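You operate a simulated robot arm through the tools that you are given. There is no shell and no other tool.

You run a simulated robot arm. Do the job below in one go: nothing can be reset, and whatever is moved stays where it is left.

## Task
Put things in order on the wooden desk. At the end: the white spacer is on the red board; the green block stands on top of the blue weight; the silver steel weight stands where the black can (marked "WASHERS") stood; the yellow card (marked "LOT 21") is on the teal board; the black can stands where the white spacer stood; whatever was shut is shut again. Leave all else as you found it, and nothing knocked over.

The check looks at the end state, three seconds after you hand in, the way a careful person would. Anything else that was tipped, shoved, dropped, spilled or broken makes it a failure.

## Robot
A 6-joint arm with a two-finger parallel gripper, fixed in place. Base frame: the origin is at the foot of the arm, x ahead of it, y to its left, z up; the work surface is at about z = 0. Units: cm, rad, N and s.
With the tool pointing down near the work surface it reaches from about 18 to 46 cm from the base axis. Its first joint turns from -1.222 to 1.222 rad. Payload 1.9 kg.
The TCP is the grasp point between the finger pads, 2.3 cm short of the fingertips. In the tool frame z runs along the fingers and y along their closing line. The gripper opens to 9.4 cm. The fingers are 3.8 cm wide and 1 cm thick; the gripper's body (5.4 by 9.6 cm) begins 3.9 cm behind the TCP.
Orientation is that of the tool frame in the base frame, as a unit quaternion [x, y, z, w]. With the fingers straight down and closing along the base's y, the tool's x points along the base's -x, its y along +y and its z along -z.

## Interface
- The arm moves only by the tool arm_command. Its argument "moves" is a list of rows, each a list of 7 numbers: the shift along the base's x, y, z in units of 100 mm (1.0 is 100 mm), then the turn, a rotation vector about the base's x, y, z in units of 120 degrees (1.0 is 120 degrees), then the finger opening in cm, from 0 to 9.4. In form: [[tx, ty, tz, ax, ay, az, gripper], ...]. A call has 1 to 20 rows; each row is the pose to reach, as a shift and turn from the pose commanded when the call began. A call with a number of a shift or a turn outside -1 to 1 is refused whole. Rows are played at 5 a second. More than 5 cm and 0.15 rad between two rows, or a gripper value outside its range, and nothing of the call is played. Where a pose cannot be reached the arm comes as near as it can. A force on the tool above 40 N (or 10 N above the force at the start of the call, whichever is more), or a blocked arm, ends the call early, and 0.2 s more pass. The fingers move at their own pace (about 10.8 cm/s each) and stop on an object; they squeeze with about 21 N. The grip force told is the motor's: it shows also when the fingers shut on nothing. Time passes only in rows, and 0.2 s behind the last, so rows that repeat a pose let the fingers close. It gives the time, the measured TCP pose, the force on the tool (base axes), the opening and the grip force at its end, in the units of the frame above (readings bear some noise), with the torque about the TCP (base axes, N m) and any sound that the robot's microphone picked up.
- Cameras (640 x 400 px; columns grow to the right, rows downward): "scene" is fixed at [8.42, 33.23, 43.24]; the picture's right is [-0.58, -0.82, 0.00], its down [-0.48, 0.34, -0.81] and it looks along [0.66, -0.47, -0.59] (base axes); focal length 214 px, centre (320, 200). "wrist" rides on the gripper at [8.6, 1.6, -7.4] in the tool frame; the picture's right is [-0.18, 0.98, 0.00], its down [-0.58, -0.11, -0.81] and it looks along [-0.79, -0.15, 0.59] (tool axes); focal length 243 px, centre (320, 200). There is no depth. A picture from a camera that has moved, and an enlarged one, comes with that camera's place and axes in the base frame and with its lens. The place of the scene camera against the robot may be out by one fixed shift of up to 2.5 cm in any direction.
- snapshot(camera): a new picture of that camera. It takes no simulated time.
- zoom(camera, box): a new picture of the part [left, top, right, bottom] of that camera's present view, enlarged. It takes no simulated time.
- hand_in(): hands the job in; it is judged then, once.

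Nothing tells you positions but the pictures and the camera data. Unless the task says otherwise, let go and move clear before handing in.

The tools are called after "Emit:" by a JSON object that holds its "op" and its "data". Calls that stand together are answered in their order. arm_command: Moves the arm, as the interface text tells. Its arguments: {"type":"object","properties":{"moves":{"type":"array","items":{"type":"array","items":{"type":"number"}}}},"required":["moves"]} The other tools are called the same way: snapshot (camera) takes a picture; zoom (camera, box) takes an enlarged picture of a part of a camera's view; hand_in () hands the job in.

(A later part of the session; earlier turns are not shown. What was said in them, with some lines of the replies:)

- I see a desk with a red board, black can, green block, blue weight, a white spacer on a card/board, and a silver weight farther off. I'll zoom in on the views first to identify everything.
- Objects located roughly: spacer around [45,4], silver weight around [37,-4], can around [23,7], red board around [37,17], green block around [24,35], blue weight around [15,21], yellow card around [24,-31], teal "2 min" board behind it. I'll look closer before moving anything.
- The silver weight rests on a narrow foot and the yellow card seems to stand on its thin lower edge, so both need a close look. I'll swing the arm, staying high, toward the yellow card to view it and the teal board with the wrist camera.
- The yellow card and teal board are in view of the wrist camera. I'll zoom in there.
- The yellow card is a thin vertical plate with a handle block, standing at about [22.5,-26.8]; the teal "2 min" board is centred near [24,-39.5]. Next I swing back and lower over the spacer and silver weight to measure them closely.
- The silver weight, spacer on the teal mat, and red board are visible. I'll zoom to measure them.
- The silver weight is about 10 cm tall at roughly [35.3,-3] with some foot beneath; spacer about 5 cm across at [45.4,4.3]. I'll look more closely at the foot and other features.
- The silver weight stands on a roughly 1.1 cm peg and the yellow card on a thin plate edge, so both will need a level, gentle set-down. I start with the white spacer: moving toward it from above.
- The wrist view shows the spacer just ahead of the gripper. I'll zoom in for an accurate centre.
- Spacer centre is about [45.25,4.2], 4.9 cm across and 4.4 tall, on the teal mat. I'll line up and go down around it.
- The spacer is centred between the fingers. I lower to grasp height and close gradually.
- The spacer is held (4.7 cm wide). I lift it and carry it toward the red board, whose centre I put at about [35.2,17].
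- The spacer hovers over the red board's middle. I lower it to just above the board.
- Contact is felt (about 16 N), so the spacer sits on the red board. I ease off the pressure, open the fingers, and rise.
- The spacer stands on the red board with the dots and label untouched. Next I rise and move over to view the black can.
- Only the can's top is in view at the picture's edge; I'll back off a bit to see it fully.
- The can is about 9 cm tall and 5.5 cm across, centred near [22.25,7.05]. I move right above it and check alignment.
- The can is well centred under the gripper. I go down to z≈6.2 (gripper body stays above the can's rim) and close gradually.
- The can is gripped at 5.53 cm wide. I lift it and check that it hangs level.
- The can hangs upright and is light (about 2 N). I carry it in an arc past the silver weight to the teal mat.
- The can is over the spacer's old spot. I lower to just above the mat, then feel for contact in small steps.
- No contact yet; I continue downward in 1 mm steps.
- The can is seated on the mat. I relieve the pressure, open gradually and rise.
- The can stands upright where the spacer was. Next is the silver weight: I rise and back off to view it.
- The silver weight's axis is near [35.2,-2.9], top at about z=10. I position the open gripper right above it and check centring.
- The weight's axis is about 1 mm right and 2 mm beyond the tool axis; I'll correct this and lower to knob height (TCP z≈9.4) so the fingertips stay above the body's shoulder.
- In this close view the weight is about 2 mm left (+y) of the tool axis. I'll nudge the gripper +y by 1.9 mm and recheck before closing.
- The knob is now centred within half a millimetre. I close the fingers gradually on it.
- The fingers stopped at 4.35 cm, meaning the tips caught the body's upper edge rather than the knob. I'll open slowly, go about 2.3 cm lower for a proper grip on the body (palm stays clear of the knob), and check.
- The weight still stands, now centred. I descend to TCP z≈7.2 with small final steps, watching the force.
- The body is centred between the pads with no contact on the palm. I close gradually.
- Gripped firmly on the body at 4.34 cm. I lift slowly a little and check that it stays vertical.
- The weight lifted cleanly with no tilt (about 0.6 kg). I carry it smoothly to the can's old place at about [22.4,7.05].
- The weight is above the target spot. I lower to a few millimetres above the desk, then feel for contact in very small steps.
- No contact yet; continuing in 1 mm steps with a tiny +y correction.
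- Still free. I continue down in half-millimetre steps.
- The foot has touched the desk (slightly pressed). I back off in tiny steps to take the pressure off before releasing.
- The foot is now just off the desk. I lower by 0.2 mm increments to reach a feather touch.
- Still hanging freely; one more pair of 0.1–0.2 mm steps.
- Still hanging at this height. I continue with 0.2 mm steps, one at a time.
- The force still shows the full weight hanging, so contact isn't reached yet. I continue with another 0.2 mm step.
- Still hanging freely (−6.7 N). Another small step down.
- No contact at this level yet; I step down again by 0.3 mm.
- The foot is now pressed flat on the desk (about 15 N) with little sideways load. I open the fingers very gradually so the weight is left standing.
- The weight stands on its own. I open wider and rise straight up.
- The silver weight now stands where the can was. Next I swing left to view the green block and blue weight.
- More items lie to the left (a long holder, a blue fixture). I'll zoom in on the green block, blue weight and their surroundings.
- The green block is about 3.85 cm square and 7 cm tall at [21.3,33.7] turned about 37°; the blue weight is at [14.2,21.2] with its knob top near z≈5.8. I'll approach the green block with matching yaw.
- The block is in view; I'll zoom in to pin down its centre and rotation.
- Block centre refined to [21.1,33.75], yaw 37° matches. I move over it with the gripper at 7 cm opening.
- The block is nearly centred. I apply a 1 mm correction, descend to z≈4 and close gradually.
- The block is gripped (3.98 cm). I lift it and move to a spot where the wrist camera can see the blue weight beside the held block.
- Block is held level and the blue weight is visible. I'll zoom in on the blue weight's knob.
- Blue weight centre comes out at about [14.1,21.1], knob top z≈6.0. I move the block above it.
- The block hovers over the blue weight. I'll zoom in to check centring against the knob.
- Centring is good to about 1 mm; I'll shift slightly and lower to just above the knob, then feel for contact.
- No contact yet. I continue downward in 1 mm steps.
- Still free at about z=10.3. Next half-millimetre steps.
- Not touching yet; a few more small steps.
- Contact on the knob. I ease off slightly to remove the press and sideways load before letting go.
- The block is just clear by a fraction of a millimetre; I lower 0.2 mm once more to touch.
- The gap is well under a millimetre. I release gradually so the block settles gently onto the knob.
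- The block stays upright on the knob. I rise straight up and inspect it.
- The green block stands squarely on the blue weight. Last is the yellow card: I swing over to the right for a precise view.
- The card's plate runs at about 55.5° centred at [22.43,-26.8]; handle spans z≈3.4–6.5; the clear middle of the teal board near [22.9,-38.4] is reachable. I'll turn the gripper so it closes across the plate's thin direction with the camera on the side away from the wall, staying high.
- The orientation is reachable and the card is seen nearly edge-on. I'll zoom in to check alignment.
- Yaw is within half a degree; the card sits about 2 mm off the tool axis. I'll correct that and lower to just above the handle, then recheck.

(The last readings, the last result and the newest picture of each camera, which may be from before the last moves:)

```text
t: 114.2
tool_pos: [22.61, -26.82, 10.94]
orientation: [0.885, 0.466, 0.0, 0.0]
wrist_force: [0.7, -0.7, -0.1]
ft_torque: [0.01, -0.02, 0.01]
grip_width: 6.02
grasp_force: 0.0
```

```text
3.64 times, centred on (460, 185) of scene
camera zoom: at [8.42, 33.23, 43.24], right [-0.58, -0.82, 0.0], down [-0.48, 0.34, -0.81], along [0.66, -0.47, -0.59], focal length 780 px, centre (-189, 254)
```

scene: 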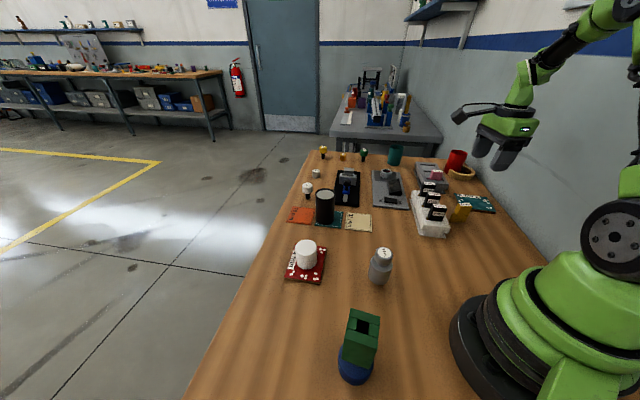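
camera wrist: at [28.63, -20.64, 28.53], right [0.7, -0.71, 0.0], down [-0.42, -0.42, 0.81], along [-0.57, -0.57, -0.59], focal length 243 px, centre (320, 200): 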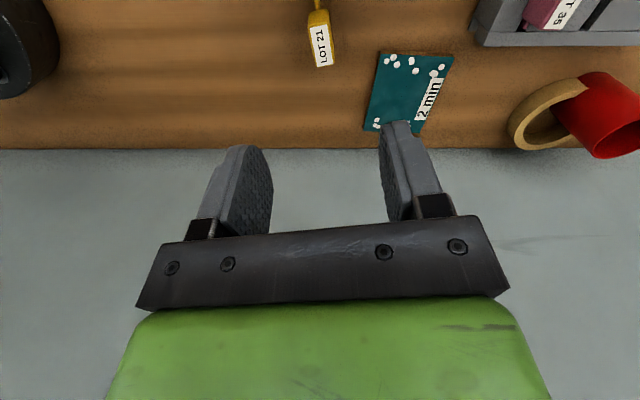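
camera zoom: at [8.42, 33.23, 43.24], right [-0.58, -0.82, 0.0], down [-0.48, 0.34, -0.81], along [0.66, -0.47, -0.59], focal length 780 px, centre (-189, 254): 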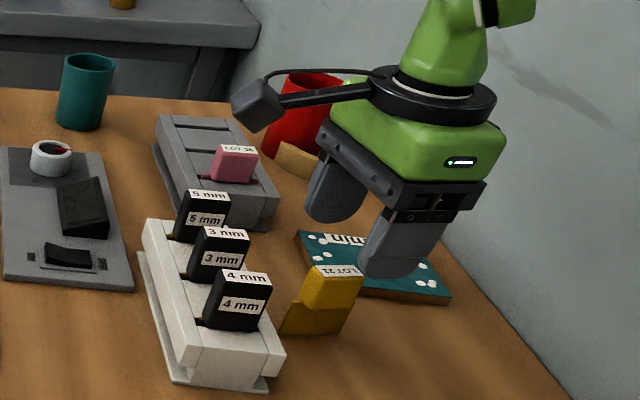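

The card is aligned within 0.3 mm across the closing line and stands vertical. I descend to z≈5.7 and re-check.

Emit:
{"op": "arm_command", "data": {"moves": [[0, 0, -0.1, 0, 0, 0, 6], [0, 0, -0.22, 0, 0, 0, 6], [0, 0, -0.34, 0, 0, 0, 6], [0, 0, -0.44, 0, 0, 0, 6], [0, 0, -0.51, 0, 0, 0, 6], [0, 0, -0.54, 0, 0, 0, 6], [0, 0, -0.54, 0, 0, 0, 5], [0, 0, -0.54, 0, 0, 0, 4], [0, 0, -0.54, 0, 0, 0, 4]]}}

Emit:
{"op": "zoom", "data": {"camera": "wrist", "box": [230, 60, 410, 240]}}

Emit:
{"op": "zoom", "data": {"camera": "scene", "box": [400, 130, 520, 240]}}

```text
t: 116.2
tool_pos: [22.69, -26.71, 5.67]
orientation: [0.885, 0.465, 0.0, -0.001]
wrist_force: [-0.3, 0.1, 0.4]
ft_torque: [0.04, 0.02, 0.01]
grip_width: 3.98
grasp_force: 0.0
```

```text
2.22 times, centred on (320, 150) of wrist
camera zoom: at [28.81, -20.56, 12.99], right [0.71, -0.71, 0.0], down [-0.42, -0.42, 0.81], along [-0.57, -0.57, -0.59], focal length 539 px, centre (320, 311)
```

zoom: 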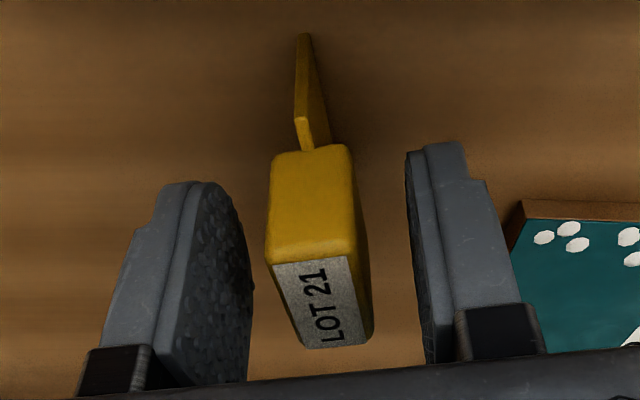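

```text
3.64 times, centred on (460, 185) of scene
camera zoom: at [8.42, 33.23, 43.24], right [-0.58, -0.82, 0.0], down [-0.48, 0.34, -0.81], along [0.66, -0.47, -0.59], focal length 780 px, centre (-189, 254)
```

zoom: 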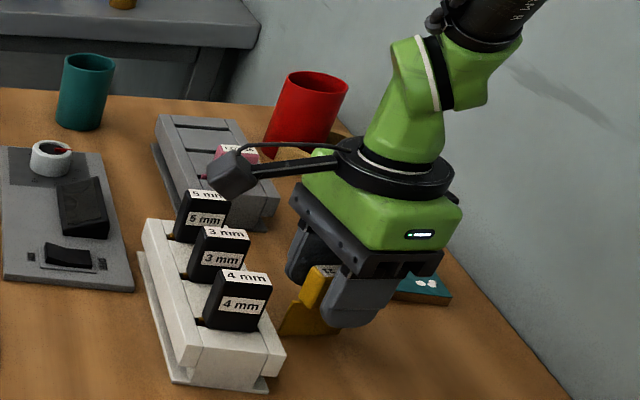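

The card is centred between the pads and the camera clears the gauges. I close slowly.

Emit:
{"op": "arm_command", "data": {"moves": [[0.002, -0.001, 0, 0, 0, 0, 3.4], [0.002, -0.001, 0, 0, 0, 0, 3.0], [0.002, -0.001, 0, 0, 0, 0, 2.7], [0.002, -0.001, 0, 0, 0, 0, 2.5], [0.002, -0.001, 0, 0, 0, 0, 2.35], [0.002, -0.001, 0, 0, 0, 0, 2.2], [0.002, -0.001, 0, 0, 0, 0, 2.1], [0.002, -0.001, 0, 0, 0, 0, 2.0], [0.002, -0.001, 0, 0, 0, 0, 1.9], [0.002, -0.001, 0, 0, 0, 0, 1.8], [0.002, -0.001, 0, 0, 0, 0, 1.7], [0.002, -0.001, 0, 0, 0, 0, 1.6], [0.002, -0.001, 0, 0, 0, 0, 1.4], [0.002, -0.001, 0, 0, 0, 0, 1.0], [0.002, -0.001, 0, 0, 0, 0, 0.5], [0.002, -0.001, 0, 0, 0, 0, 0.5]]}}

Emit:
{"op": "zoom", "data": {"camera": "wrist", "box": [230, 60, 410, 240]}}

Emit:
{"op": "zoom", "data": {"camera": "scene", "box": [430, 180, 500, 240]}}

```text
t: 119.6
tool_pos: [22.65, -26.69, 5.6]
orientation: [0.885, 0.466, 0.001, 0.0]
wrist_force: [-0.7, -0.3, 1.1]
ft_torque: [0.0, -0.01, 0.03]
grip_width: 1.7
grasp_force: 21.4
```

```text
2.22 times, centred on (320, 150) of wrist
camera zoom: at [28.82, -20.55, 13.03], right [0.71, -0.71, 0.0], down [-0.42, -0.42, 0.81], along [-0.57, -0.57, -0.59], focal length 539 px, centre (320, 311)
```

zoom: 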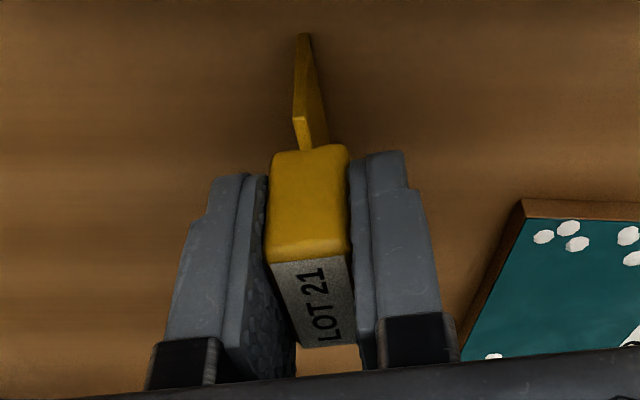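

```text
6.67 times, centred on (465, 210) of scene
camera zoom: at [8.42, 33.23, 43.24], right [-0.58, -0.82, 0.0], down [-0.48, 0.34, -0.81], along [0.66, -0.47, -0.59], focal length 1430 px, centre (-647, 133)
```

zoom: 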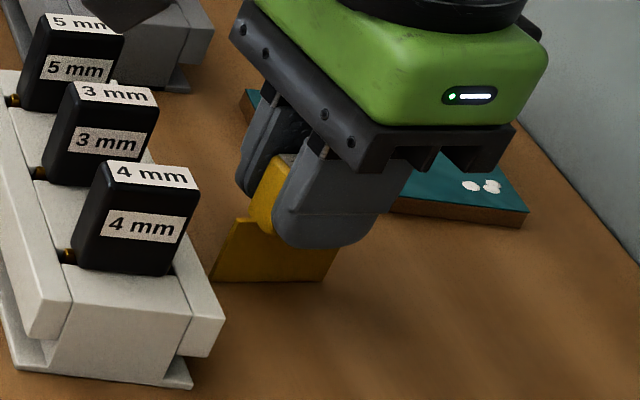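

The card is held firmly (1.70 cm) and didn't shift. I lift it straight up 5 cm and check it hangs level.

Emit:
{"op": "arm_command", "data": {"moves": [[0, 0, 0.03, 0, 0, 0, 0.5], [0, 0, 0.1, 0, 0, 0, 0.5], [0, 0, 0.2, 0, 0, 0, 0.5], [0, 0, 0.3, 0, 0, 0, 0.5], [0, 0, 0.4, 0, 0, 0, 0.5], [0, 0, 0.48, 0, 0, 0, 0.5], [0, 0, 0.5, 0, 0, 0, 0.5], [0, 0, 0.5, 0, 0, 0, 0.5]]}}

Emit:
{"op": "zoom", "data": {"camera": "wrist", "box": [230, 60, 410, 240]}}

Emit:
{"op": "zoom", "data": {"camera": "scene", "box": [400, 130, 520, 240]}}

```text
t: 121.4
tool_pos: [22.54, -26.78, 10.66]
orientation: [0.885, 0.466, 0.0, -0.001]
wrist_force: [0.7, -0.2, 0.2]
ft_torque: [0.03, 0.02, -0.02]
grip_width: 1.7
grasp_force: 21.0
```

```text
2.22 times, centred on (320, 150) of wrist
camera zoom: at [28.81, -20.61, 18.06], right [0.71, -0.71, 0.0], down [-0.42, -0.42, 0.81], along [-0.57, -0.57, -0.59], focal length 539 px, centre (320, 311)
```

zoom: 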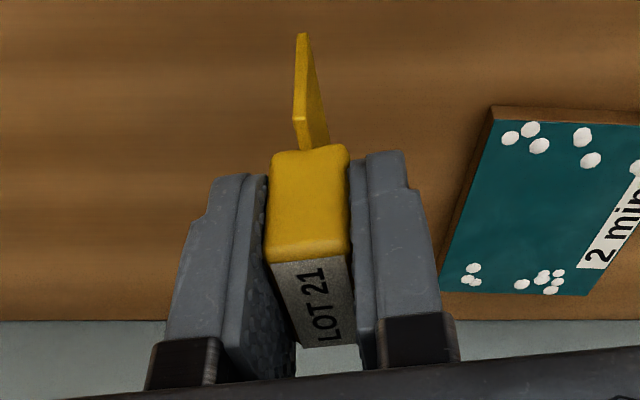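

```text
3.64 times, centred on (460, 185) of scene
camera zoom: at [8.42, 33.23, 43.24], right [-0.58, -0.82, 0.0], down [-0.48, 0.34, -0.81], along [0.66, -0.47, -0.59], focal length 780 px, centre (-189, 254)
```

zoom: 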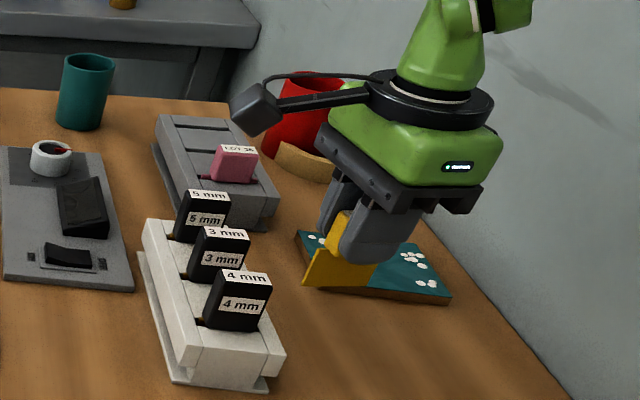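

The card hangs straight. I move it over the middle of the teal board.

Emit:
{"op": "arm_command", "data": {"moves": [[0, -0.08, 0, 0, 0, 0, 0.5], [0, -0.22, 0, 0, 0, 0, 0.5], [0.01, -0.38, 0, 0, 0, 0, 0.5], [0.01, -0.54, 0, 0, 0, 0, 0.5], [0.01, -0.7, 0, 0, 0, 0, 0.5], [0.02, -0.85, 0, 0, 0, 0, 0.5], [0.02, -0.95, 0, 0, 0, 0, 0.5], [0.02, -1.0, 0, 0, 0, 0, 0.5], [0.02, -1.0, 0, 0, 0, 0, 0.5]]}}

Emit:
{"op": "snapshot", "data": {"camera": "scene"}}

Emit:
{"op": "snapshot", "data": {"camera": "wrist"}}

```text
t: 123.4
tool_pos: [22.83, -36.76, 10.51]
orientation: [0.885, 0.466, -0.001, 0.0]
wrist_force: [0.3, 0.3, 0.6]
ft_torque: [0.01, -0.01, -0.01]
grip_width: 1.71
grasp_force: 20.6
```

```text
taken
```

scene: 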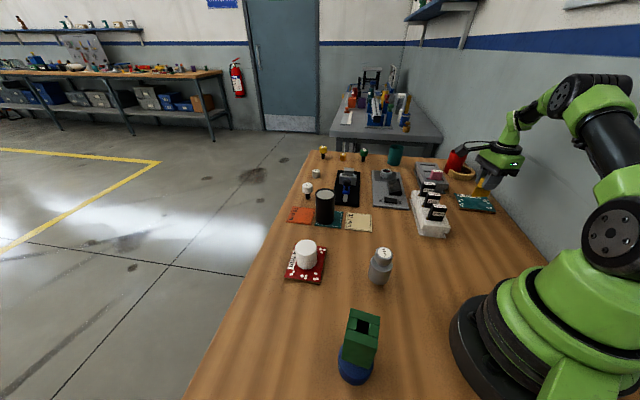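

```text
taken
camera wrist: at [29.1, -30.62, 17.97], right [0.71, -0.71, 0.0], down [-0.42, -0.42, 0.81], along [-0.57, -0.57, -0.59], focal length 243 px, centre (320, 200)
```

wrist: 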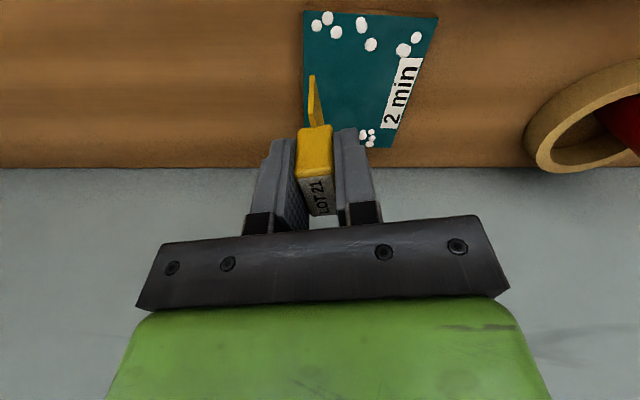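

On track, with the arm clear of the wall and other items. I finish the last 1.8 cm and look again.

Emit:
{"op": "arm_command", "data": {"moves": [[0, -0.08, 0, 0, 0, 0, 0.5], [0, -0.15, 0, 0, 0, 0, 0.5], [0, -0.175, 0, 0, 0, 0, 0.5], [0, -0.175, 0, 0, 0, 0, 0.5], [0, -0.175, -0.1, 0, 0, 0, 0.5], [0, -0.175, -0.2, 0, 0, 0, 0.5], [0, -0.175, -0.2, 0, 0, 0, 0.5], [0, -0.175, -0.2, 0, 0, 0, 0.5]]}}

Emit:
{"op": "zoom", "data": {"camera": "wrist", "box": [250, 0, 450, 170]}}

Emit:
{"op": "zoom", "data": {"camera": "scene", "box": [420, 120, 540, 230]}}

```text
t: 125.2
tool_pos: [22.95, -38.42, 8.61]
orientation: [0.885, 0.466, 0.0, -0.001]
wrist_force: [-0.1, 0.0, 0.0]
ft_torque: [-0.02, 0.01, -0.01]
grip_width: 1.68
grasp_force: 21.5
```

```text
2.35 times, centred on (350, 85) of wrist
camera zoom: at [29.05, -32.27, 16.0], right [0.71, -0.71, 0.0], down [-0.42, -0.42, 0.81], along [-0.57, -0.57, -0.59], focal length 571 px, centre (249, 471)
```

zoom: 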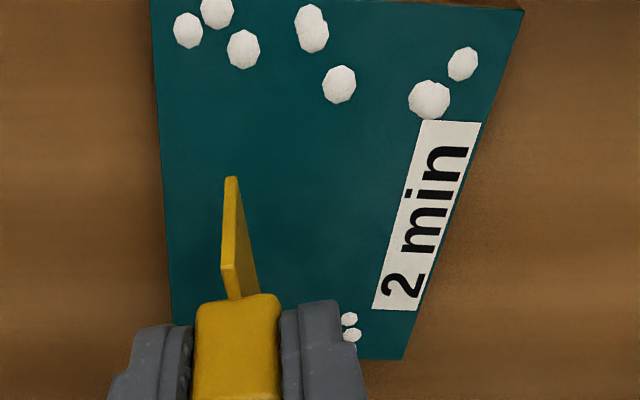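

```text
3.64 times, centred on (480, 175) of scene
camera zoom: at [8.42, 33.23, 43.24], right [-0.58, -0.82, 0.0], down [-0.48, 0.34, -0.81], along [0.66, -0.47, -0.59], focal length 780 px, centre (-262, 291)
```

zoom: 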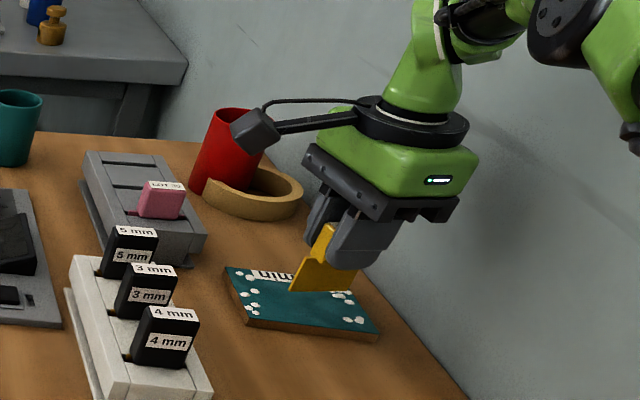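

The card is above the clear middle of the teal board. I lower it to within a few millimetres, then feel for contact.

Emit:
{"op": "arm_command", "data": {"moves": [[0, 0, -0.05, 0, 0, 0, 0.5], [0, 0, -0.1, 0, 0, 0, 0.5], [0, 0, -0.14, 0, 0, 0, 0.5], [0, 0, -0.16, 0, 0, 0, 0.5], [0, 0, -0.16, 0, 0, 0, 0.5]]}}

Emit:
{"op": "arm_command", "data": {"moves": [[0, 0, -0.005, 0, 0, 0, 0.5], [0, 0, -0.01, 0, 0, 0, 0.5], [0, 0, -0.01, 0, 0, 0, 0.5]]}}

Emit:
{"op": "zoom", "data": {"camera": "scene", "box": [450, 170, 510, 220]}}

```text
t: 126.4
tool_pos: [23.07, -38.43, 6.98]
orientation: [0.885, 0.466, 0.0, 0.001]
wrist_force: [-0.1, -0.3, 0.3]
ft_torque: [0.01, 0.02, -0.01]
grip_width: 1.7
grasp_force: 20.8
```

```text
t: 127.2
tool_pos: [22.96, -38.35, 6.94]
orientation: [0.885, 0.466, 0.0, 0.0]
wrist_force: [0.7, -0.4, -0.8]
ft_torque: [-0.03, -0.01, 0.0]
grip_width: 1.7
grasp_force: 20.7
```

```text
8.00 times, centred on (480, 195) of scene
camera zoom: at [8.42, 33.23, 43.24], right [-0.58, -0.82, 0.0], down [-0.48, 0.34, -0.81], along [0.66, -0.47, -0.59], focal length 1716 px, centre (-960, 240)
```

zoom: 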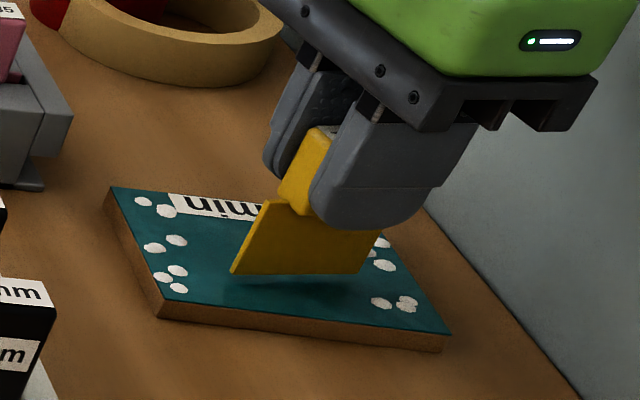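

The plate's lower edge is a couple of millimetres above the board, level. I continue in half-millimetre steps.

Emit:
{"op": "arm_command", "data": {"moves": [[0, 0, -0.005, 0, 0, 0, 0.5], [0, 0, -0.01, 0, 0, 0, 0.5], [0, 0, -0.01, 0, 0, 0, 0.5]]}}

Emit:
{"op": "arm_command", "data": {"moves": [[0, 0, -0.005, 0, 0, 0, 0.5], [0, 0, -0.005, 0, 0, 0, 0.5]]}}

Emit:
{"op": "zoom", "data": {"camera": "scene", "box": [450, 170, 510, 220]}}

```text
t: 128.0
tool_pos: [22.92, -38.48, 7.03]
orientation: [0.885, 0.466, 0.0, 0.001]
wrist_force: [-0.3, -0.2, -0.2]
ft_torque: [0.04, 0.01, 0.01]
grip_width: 1.7
grasp_force: 20.3
```

```text
t: 128.6
tool_pos: [22.98, -38.42, 6.84]
orientation: [0.885, 0.466, -0.001, 0.0]
wrist_force: [0.3, -0.2, -0.4]
ft_torque: [0.01, -0.02, 0.0]
grip_width: 1.71
grasp_force: 21.0
```

```text
8.00 times, centred on (480, 195) of scene
camera zoom: at [8.42, 33.23, 43.24], right [-0.58, -0.82, 0.0], down [-0.48, 0.34, -0.81], along [0.66, -0.47, -0.59], focal length 1716 px, centre (-960, 240)
```

zoom: 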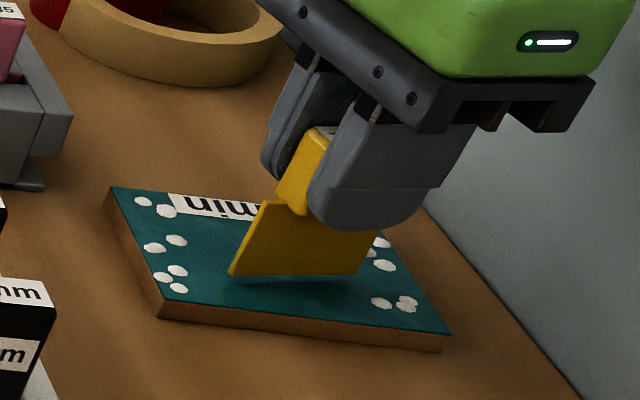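

Nearly touching now. Another small step at a time.

Emit:
{"op": "arm_command", "data": {"moves": [[0, 0, -0.004, 0, 0, 0, 0.5], [0, 0, -0.004, 0, 0, 0, 0.5]]}}

Emit:
{"op": "arm_command", "data": {"moves": [[0, 0, -0.004, 0, 0, 0, 0.5], [0, 0, -0.004, 0, 0, 0, 0.5]]}}

```text
t: 129.2
tool_pos: [23.08, -38.51, 6.78]
orientation: [0.885, 0.465, 0.0, -0.001]
wrist_force: [0.2, 0.7, 0.5]
ft_torque: [0.0, 0.0, 0.01]
grip_width: 1.74
grasp_force: 21.0
```

```text
t: 129.8
tool_pos: [22.87, -38.49, 6.73]
orientation: [0.885, 0.466, 0.0, 0.0]
wrist_force: [0.1, 0.7, 0.2]
ft_torque: [-0.02, 0.01, -0.01]
grip_width: 1.7
grasp_force: 21.6
```

Still no contact force. One more step.

Emit:
{"op": "arm_command", "data": {"moves": [[0, 0, -0.004, 0, 0, 0, 0.5], [0, 0, -0.004, 0, 0, 0, 0.5]]}}

Emit:
{"op": "zoom", "data": {"camera": "scene", "box": [460, 185, 500, 215]}}

```text
t: 130.4
tool_pos: [22.98, -38.48, 6.54]
orientation: [0.885, 0.466, 0.0, -0.001]
wrist_force: [0.2, -0.2, 0.2]
ft_torque: [-0.03, -0.01, 0.0]
grip_width: 1.71
grasp_force: 21.3
```

```text
13.33 times, centred on (480, 200) of scene
camera zoom: at [8.42, 33.23, 43.24], right [-0.58, -0.82, 0.0], down [-0.48, 0.34, -0.81], along [0.66, -0.47, -0.59], focal length 2860 px, centre (-1813, 200)
```

zoom: 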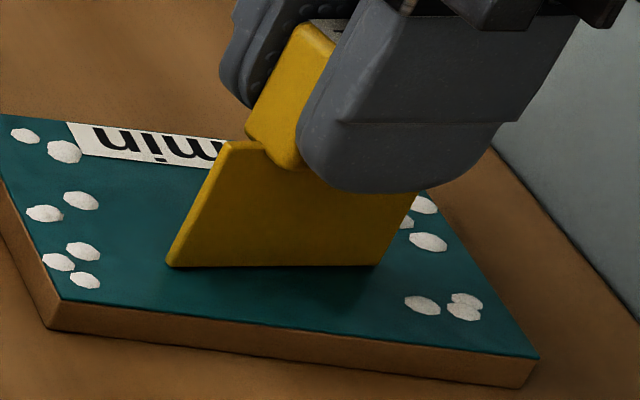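

The plate's shadow nearly meets its lower edge. I step again by 0.3 mm.

Emit:
{"op": "arm_command", "data": {"moves": [[0, 0, -0.003, 0, 0, 0, 0.5], [0, 0, -0.003, 0, 0, 0, 0.5]]}}

```text
t: 131.0
tool_pos: [23.08, -38.54, 6.64]
orientation: [0.885, 0.466, 0.001, 0.0]
wrist_force: [-0.6, 0.3, 3.6]
ft_torque: [0.01, 0.06, -0.02]
grip_width: 1.7
grasp_force: 21.2
```

A light 3.6 N touch with almost no sideways load — ideal. I release very gradually so the card is left standing.

Emit:
{"op": "arm_command", "data": {"moves": [[0, 0, 0, 0, 0, 0, 1.5], [0, 0, 0, 0, 0, 0, 1.65], [0, 0, 0, 0, 0, 0, 1.7], [0, 0, 0, 0, 0, 0, 1.73], [0, 0, 0, 0, 0, 0, 1.76], [0, 0, 0, 0, 0, 0, 1.8], [0, 0, 0, 0, 0, 0, 1.86], [0, 0, 0, 0, 0, 0, 1.94], [0, 0, 0, 0, 0, 0, 2.05], [0, 0, 0, 0, 0, 0, 2.2], [0, 0, 0, 0, 0, 0, 2.4], [0, 0, 0, 0, 0, 0, 2.7], [0, 0, 0, 0, 0, 0, 3.0], [0, 0, 0, 0, 0, 0, 3.0]]}}

Emit:
{"op": "zoom", "data": {"camera": "wrist", "box": [230, 60, 410, 240]}}

Emit:
{"op": "zoom", "data": {"camera": "scene", "box": [450, 170, 510, 220]}}

```text
t: 134.0
tool_pos: [23.03, -38.49, 6.81]
orientation: [0.885, 0.465, 0.0, -0.001]
wrist_force: [-0.5, 0.3, -0.8]
ft_torque: [0.0, -0.01, 0.0]
grip_width: 2.98
grasp_force: 0.2
```

```text
2.22 times, centred on (320, 150) of wrist
camera zoom: at [29.14, -32.27, 14.0], right [0.71, -0.71, 0.0], down [-0.42, -0.42, 0.81], along [-0.57, -0.57, -0.59], focal length 539 px, centre (320, 311)
```

zoom: 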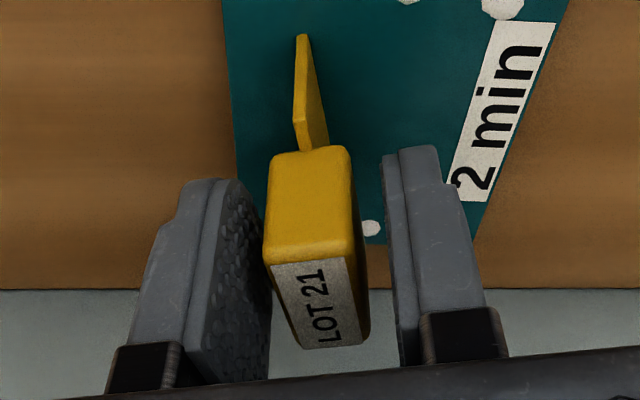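

```text
8.00 times, centred on (480, 195) of scene
camera zoom: at [8.42, 33.23, 43.24], right [-0.58, -0.82, 0.0], down [-0.48, 0.34, -0.81], along [0.66, -0.47, -0.59], focal length 1716 px, centre (-960, 240)
```

zoom: 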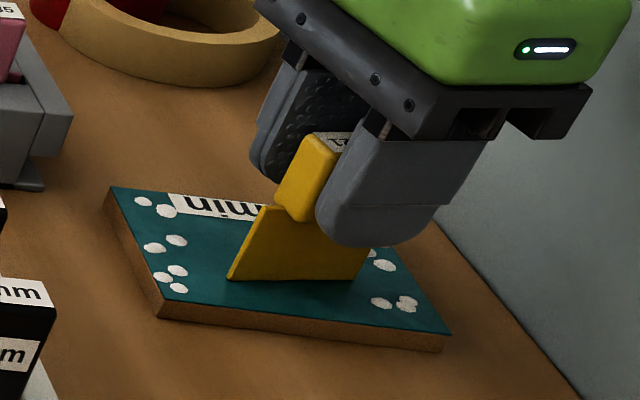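

The card stands freely on the teal board. I open wider and rise straight up slowly.

Emit:
{"op": "arm_command", "data": {"moves": [[0, 0, 0, 0, 0, 0, 3.6], [0, 0, 0, 0, 0, 0, 4.4], [0, 0, 0, 0, 0, 0, 5.2], [0, 0, 0, 0, 0, 0, 6], [0, 0, 0.05, 0, 0, 0, 6], [0, 0, 0.12, 0, 0, 0, 6], [0, 0, 0.22, 0, 0, 0, 6], [0, 0, 0.35, 0, 0, 0, 6], [0, 0, 0.5, 0, 0, 0, 6], [0, 0, 0.7, 0, 0, 0, 6], [0, 0, 0.9, 0, 0, 0, 6], [0, 0, 0.9, 0, 0, 0, 6]]}}

Emit:
{"op": "snapshot", "data": {"camera": "wrist"}}

Emit:
{"op": "zoom", "data": {"camera": "scene", "box": [450, 170, 510, 220]}}

```text
t: 136.6
tool_pos: [22.87, -38.35, 15.63]
orientation: [0.885, 0.466, 0.0, 0.0]
wrist_force: [-0.7, 0.6, 0.0]
ft_torque: [0.0, -0.01, 0.0]
grip_width: 5.99
grasp_force: 0.0
```

```text
taken
camera wrist: at [29.0, -32.2, 22.97], right [0.71, -0.71, 0.0], down [-0.42, -0.42, 0.81], along [-0.57, -0.57, -0.59], focal length 243 px, centre (320, 200)
```

wrist: 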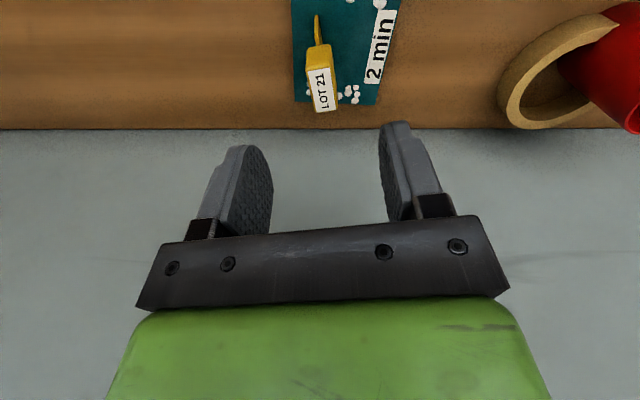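

```text
8.00 times, centred on (480, 195) of scene
camera zoom: at [8.42, 33.23, 43.24], right [-0.58, -0.82, 0.0], down [-0.48, 0.34, -0.81], along [0.66, -0.47, -0.59], focal length 1716 px, centre (-960, 240)
```

zoom: 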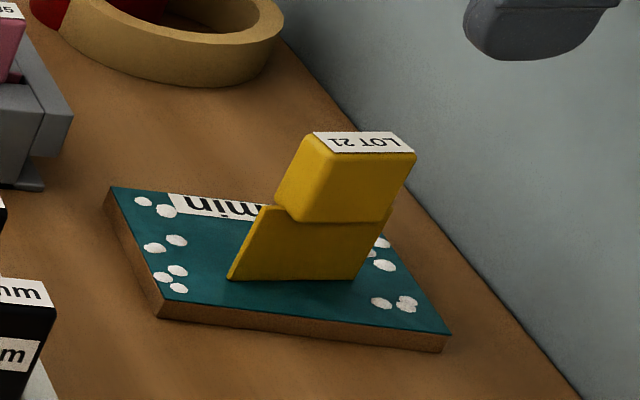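

The card stands on the teal board. I retreat upward and away, then check the whole desk.

Emit:
{"op": "arm_command", "data": {"moves": [[0, 0, 0.25, 0, 0, 0, 6], [0, 0, 0.5, 0, 0, 0, 6], [0, 0, 0.75, 0, 0, 0, 6], [0, 0.2, 0.9, 0, 0, 0.05, 6], [0, 0.4, 0.9, 0, 0, 0.1, 6], [0, 0.6, 0.9, 0, 0, 0.15, 6], [0, 0.8, 0.9, 0, 0, 0.2, 6], [0, 1.0, 0.9, 0, 0, 0.25, 6]]}}

Emit:
{"op": "arm_command", "data": {"moves": [[0.05, 0.2, 0.05, 0, 0, 0.05, 8], [0.1, 0.4, 0.05, 0, 0, 0.1, 8], [0.15, 0.6, 0.05, 0, 0, 0.15, 9], [0.2, 0.8, 0.05, 0, 0, 0.2, 9], [0.25, 1.0, 0.05, 0, 0, 0.25, 9.4], [0.3, 1.0, 0.05, 0, 0, 0.28, 9.4]]}}

Emit:
{"op": "snapshot", "data": {"camera": "scene"}}

Emit:
{"op": "zoom", "data": {"camera": "scene", "box": [370, 130, 530, 240]}}

Emit:
{"op": "zoom", "data": {"camera": "scene", "box": [270, 140, 430, 300]}}

Emit:
{"op": "zoom", "data": {"camera": "scene", "box": [300, 230, 430, 400]}}

```text
t: 138.4
tool_pos: [23.08, -28.52, 24.49]
orientation: [0.734, 0.68, 0.0, -0.001]
wrist_force: [0.4, -0.5, 0.2]
ft_torque: [0.0, -0.01, -0.01]
grip_width: 5.99
grasp_force: 0.0
```

```text
t: 139.8
tool_pos: [25.9, -18.39, 24.91]
orientation: [0.506, 0.863, 0.0, 0.0]
wrist_force: [-0.6, -0.1, -1.2]
ft_torque: [0.0, 0.02, -0.01]
grip_width: 9.39
grasp_force: 0.1
```

```text
taken
```

scene: 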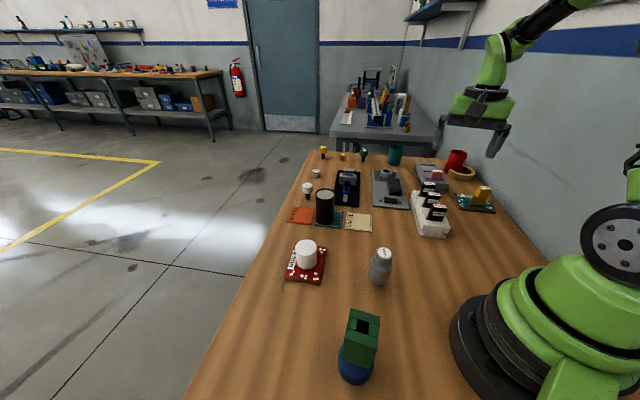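

```text
3.64 times, centred on (450, 185) of scene
camera zoom: at [8.42, 33.23, 43.24], right [-0.58, -0.82, 0.0], down [-0.48, 0.34, -0.81], along [0.66, -0.47, -0.59], focal length 780 px, centre (-153, 254)
```

zoom: 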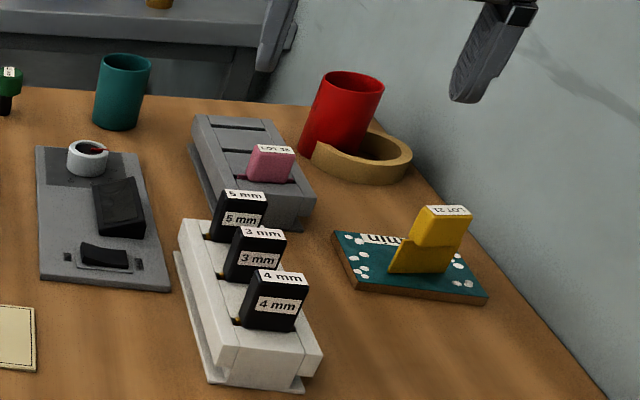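

```text
2.50 times, centred on (350, 220) of scene
camera zoom: at [8.42, 33.23, 43.24], right [-0.58, -0.82, 0.0], down [-0.48, 0.34, -0.81], along [0.66, -0.47, -0.59], focal length 536 px, centre (245, 150)
```

zoom: 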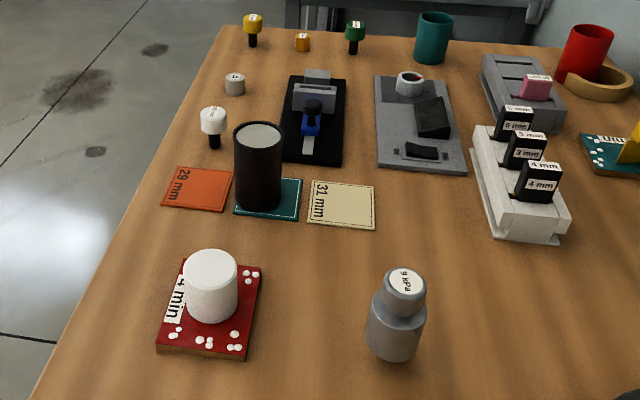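

```text
2.35 times, centred on (365, 315) of scene
camera zoom: at [8.42, 33.23, 43.24], right [-0.58, -0.82, 0.0], down [-0.48, 0.34, -0.81], along [0.66, -0.47, -0.59], focal length 505 px, centre (214, -71)
```

zoom: 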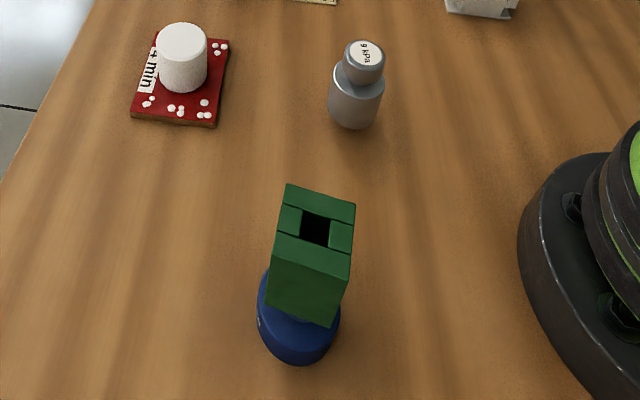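

Everything checks out. The spacer is on the red board, the can is on the spacer's old spot, and the silver weight is where the can was. The green block is on the blue weight, the yellow card is standing on the teal board, and nothing else has moved or been opened. The gripper is empty and clear, so I hand the job in.

Emit:
{"op": "hand_in", "data": {}}

```text
The job is handed in.
```

The job is handed in, and every item was in its required place when I last checked the pictures:

- **White spacer:** it stands in the middle of the red "4 min" board.
- **Black can:** it stands on the teal mat, where the spacer was.
- **Silver weight:** it stands upright on its peg where the can was, to within a few millimetres.
- **Green block:** it stands on the knob of the blue weight, and the weight did not shift.
- **Yellow card:** it stands upright on its thin edge on the teal "2 min" board, clear of the white dots.

Nothing needed opening, so nothing had to be shut again. No other item on the desk looked moved or tipped. The gripper was empty and clear of the desk before I handed in.

The yellow card and the silver weight stand on very narrow bases, so they are the easiest to upset. Both were still standing in the final pictures.
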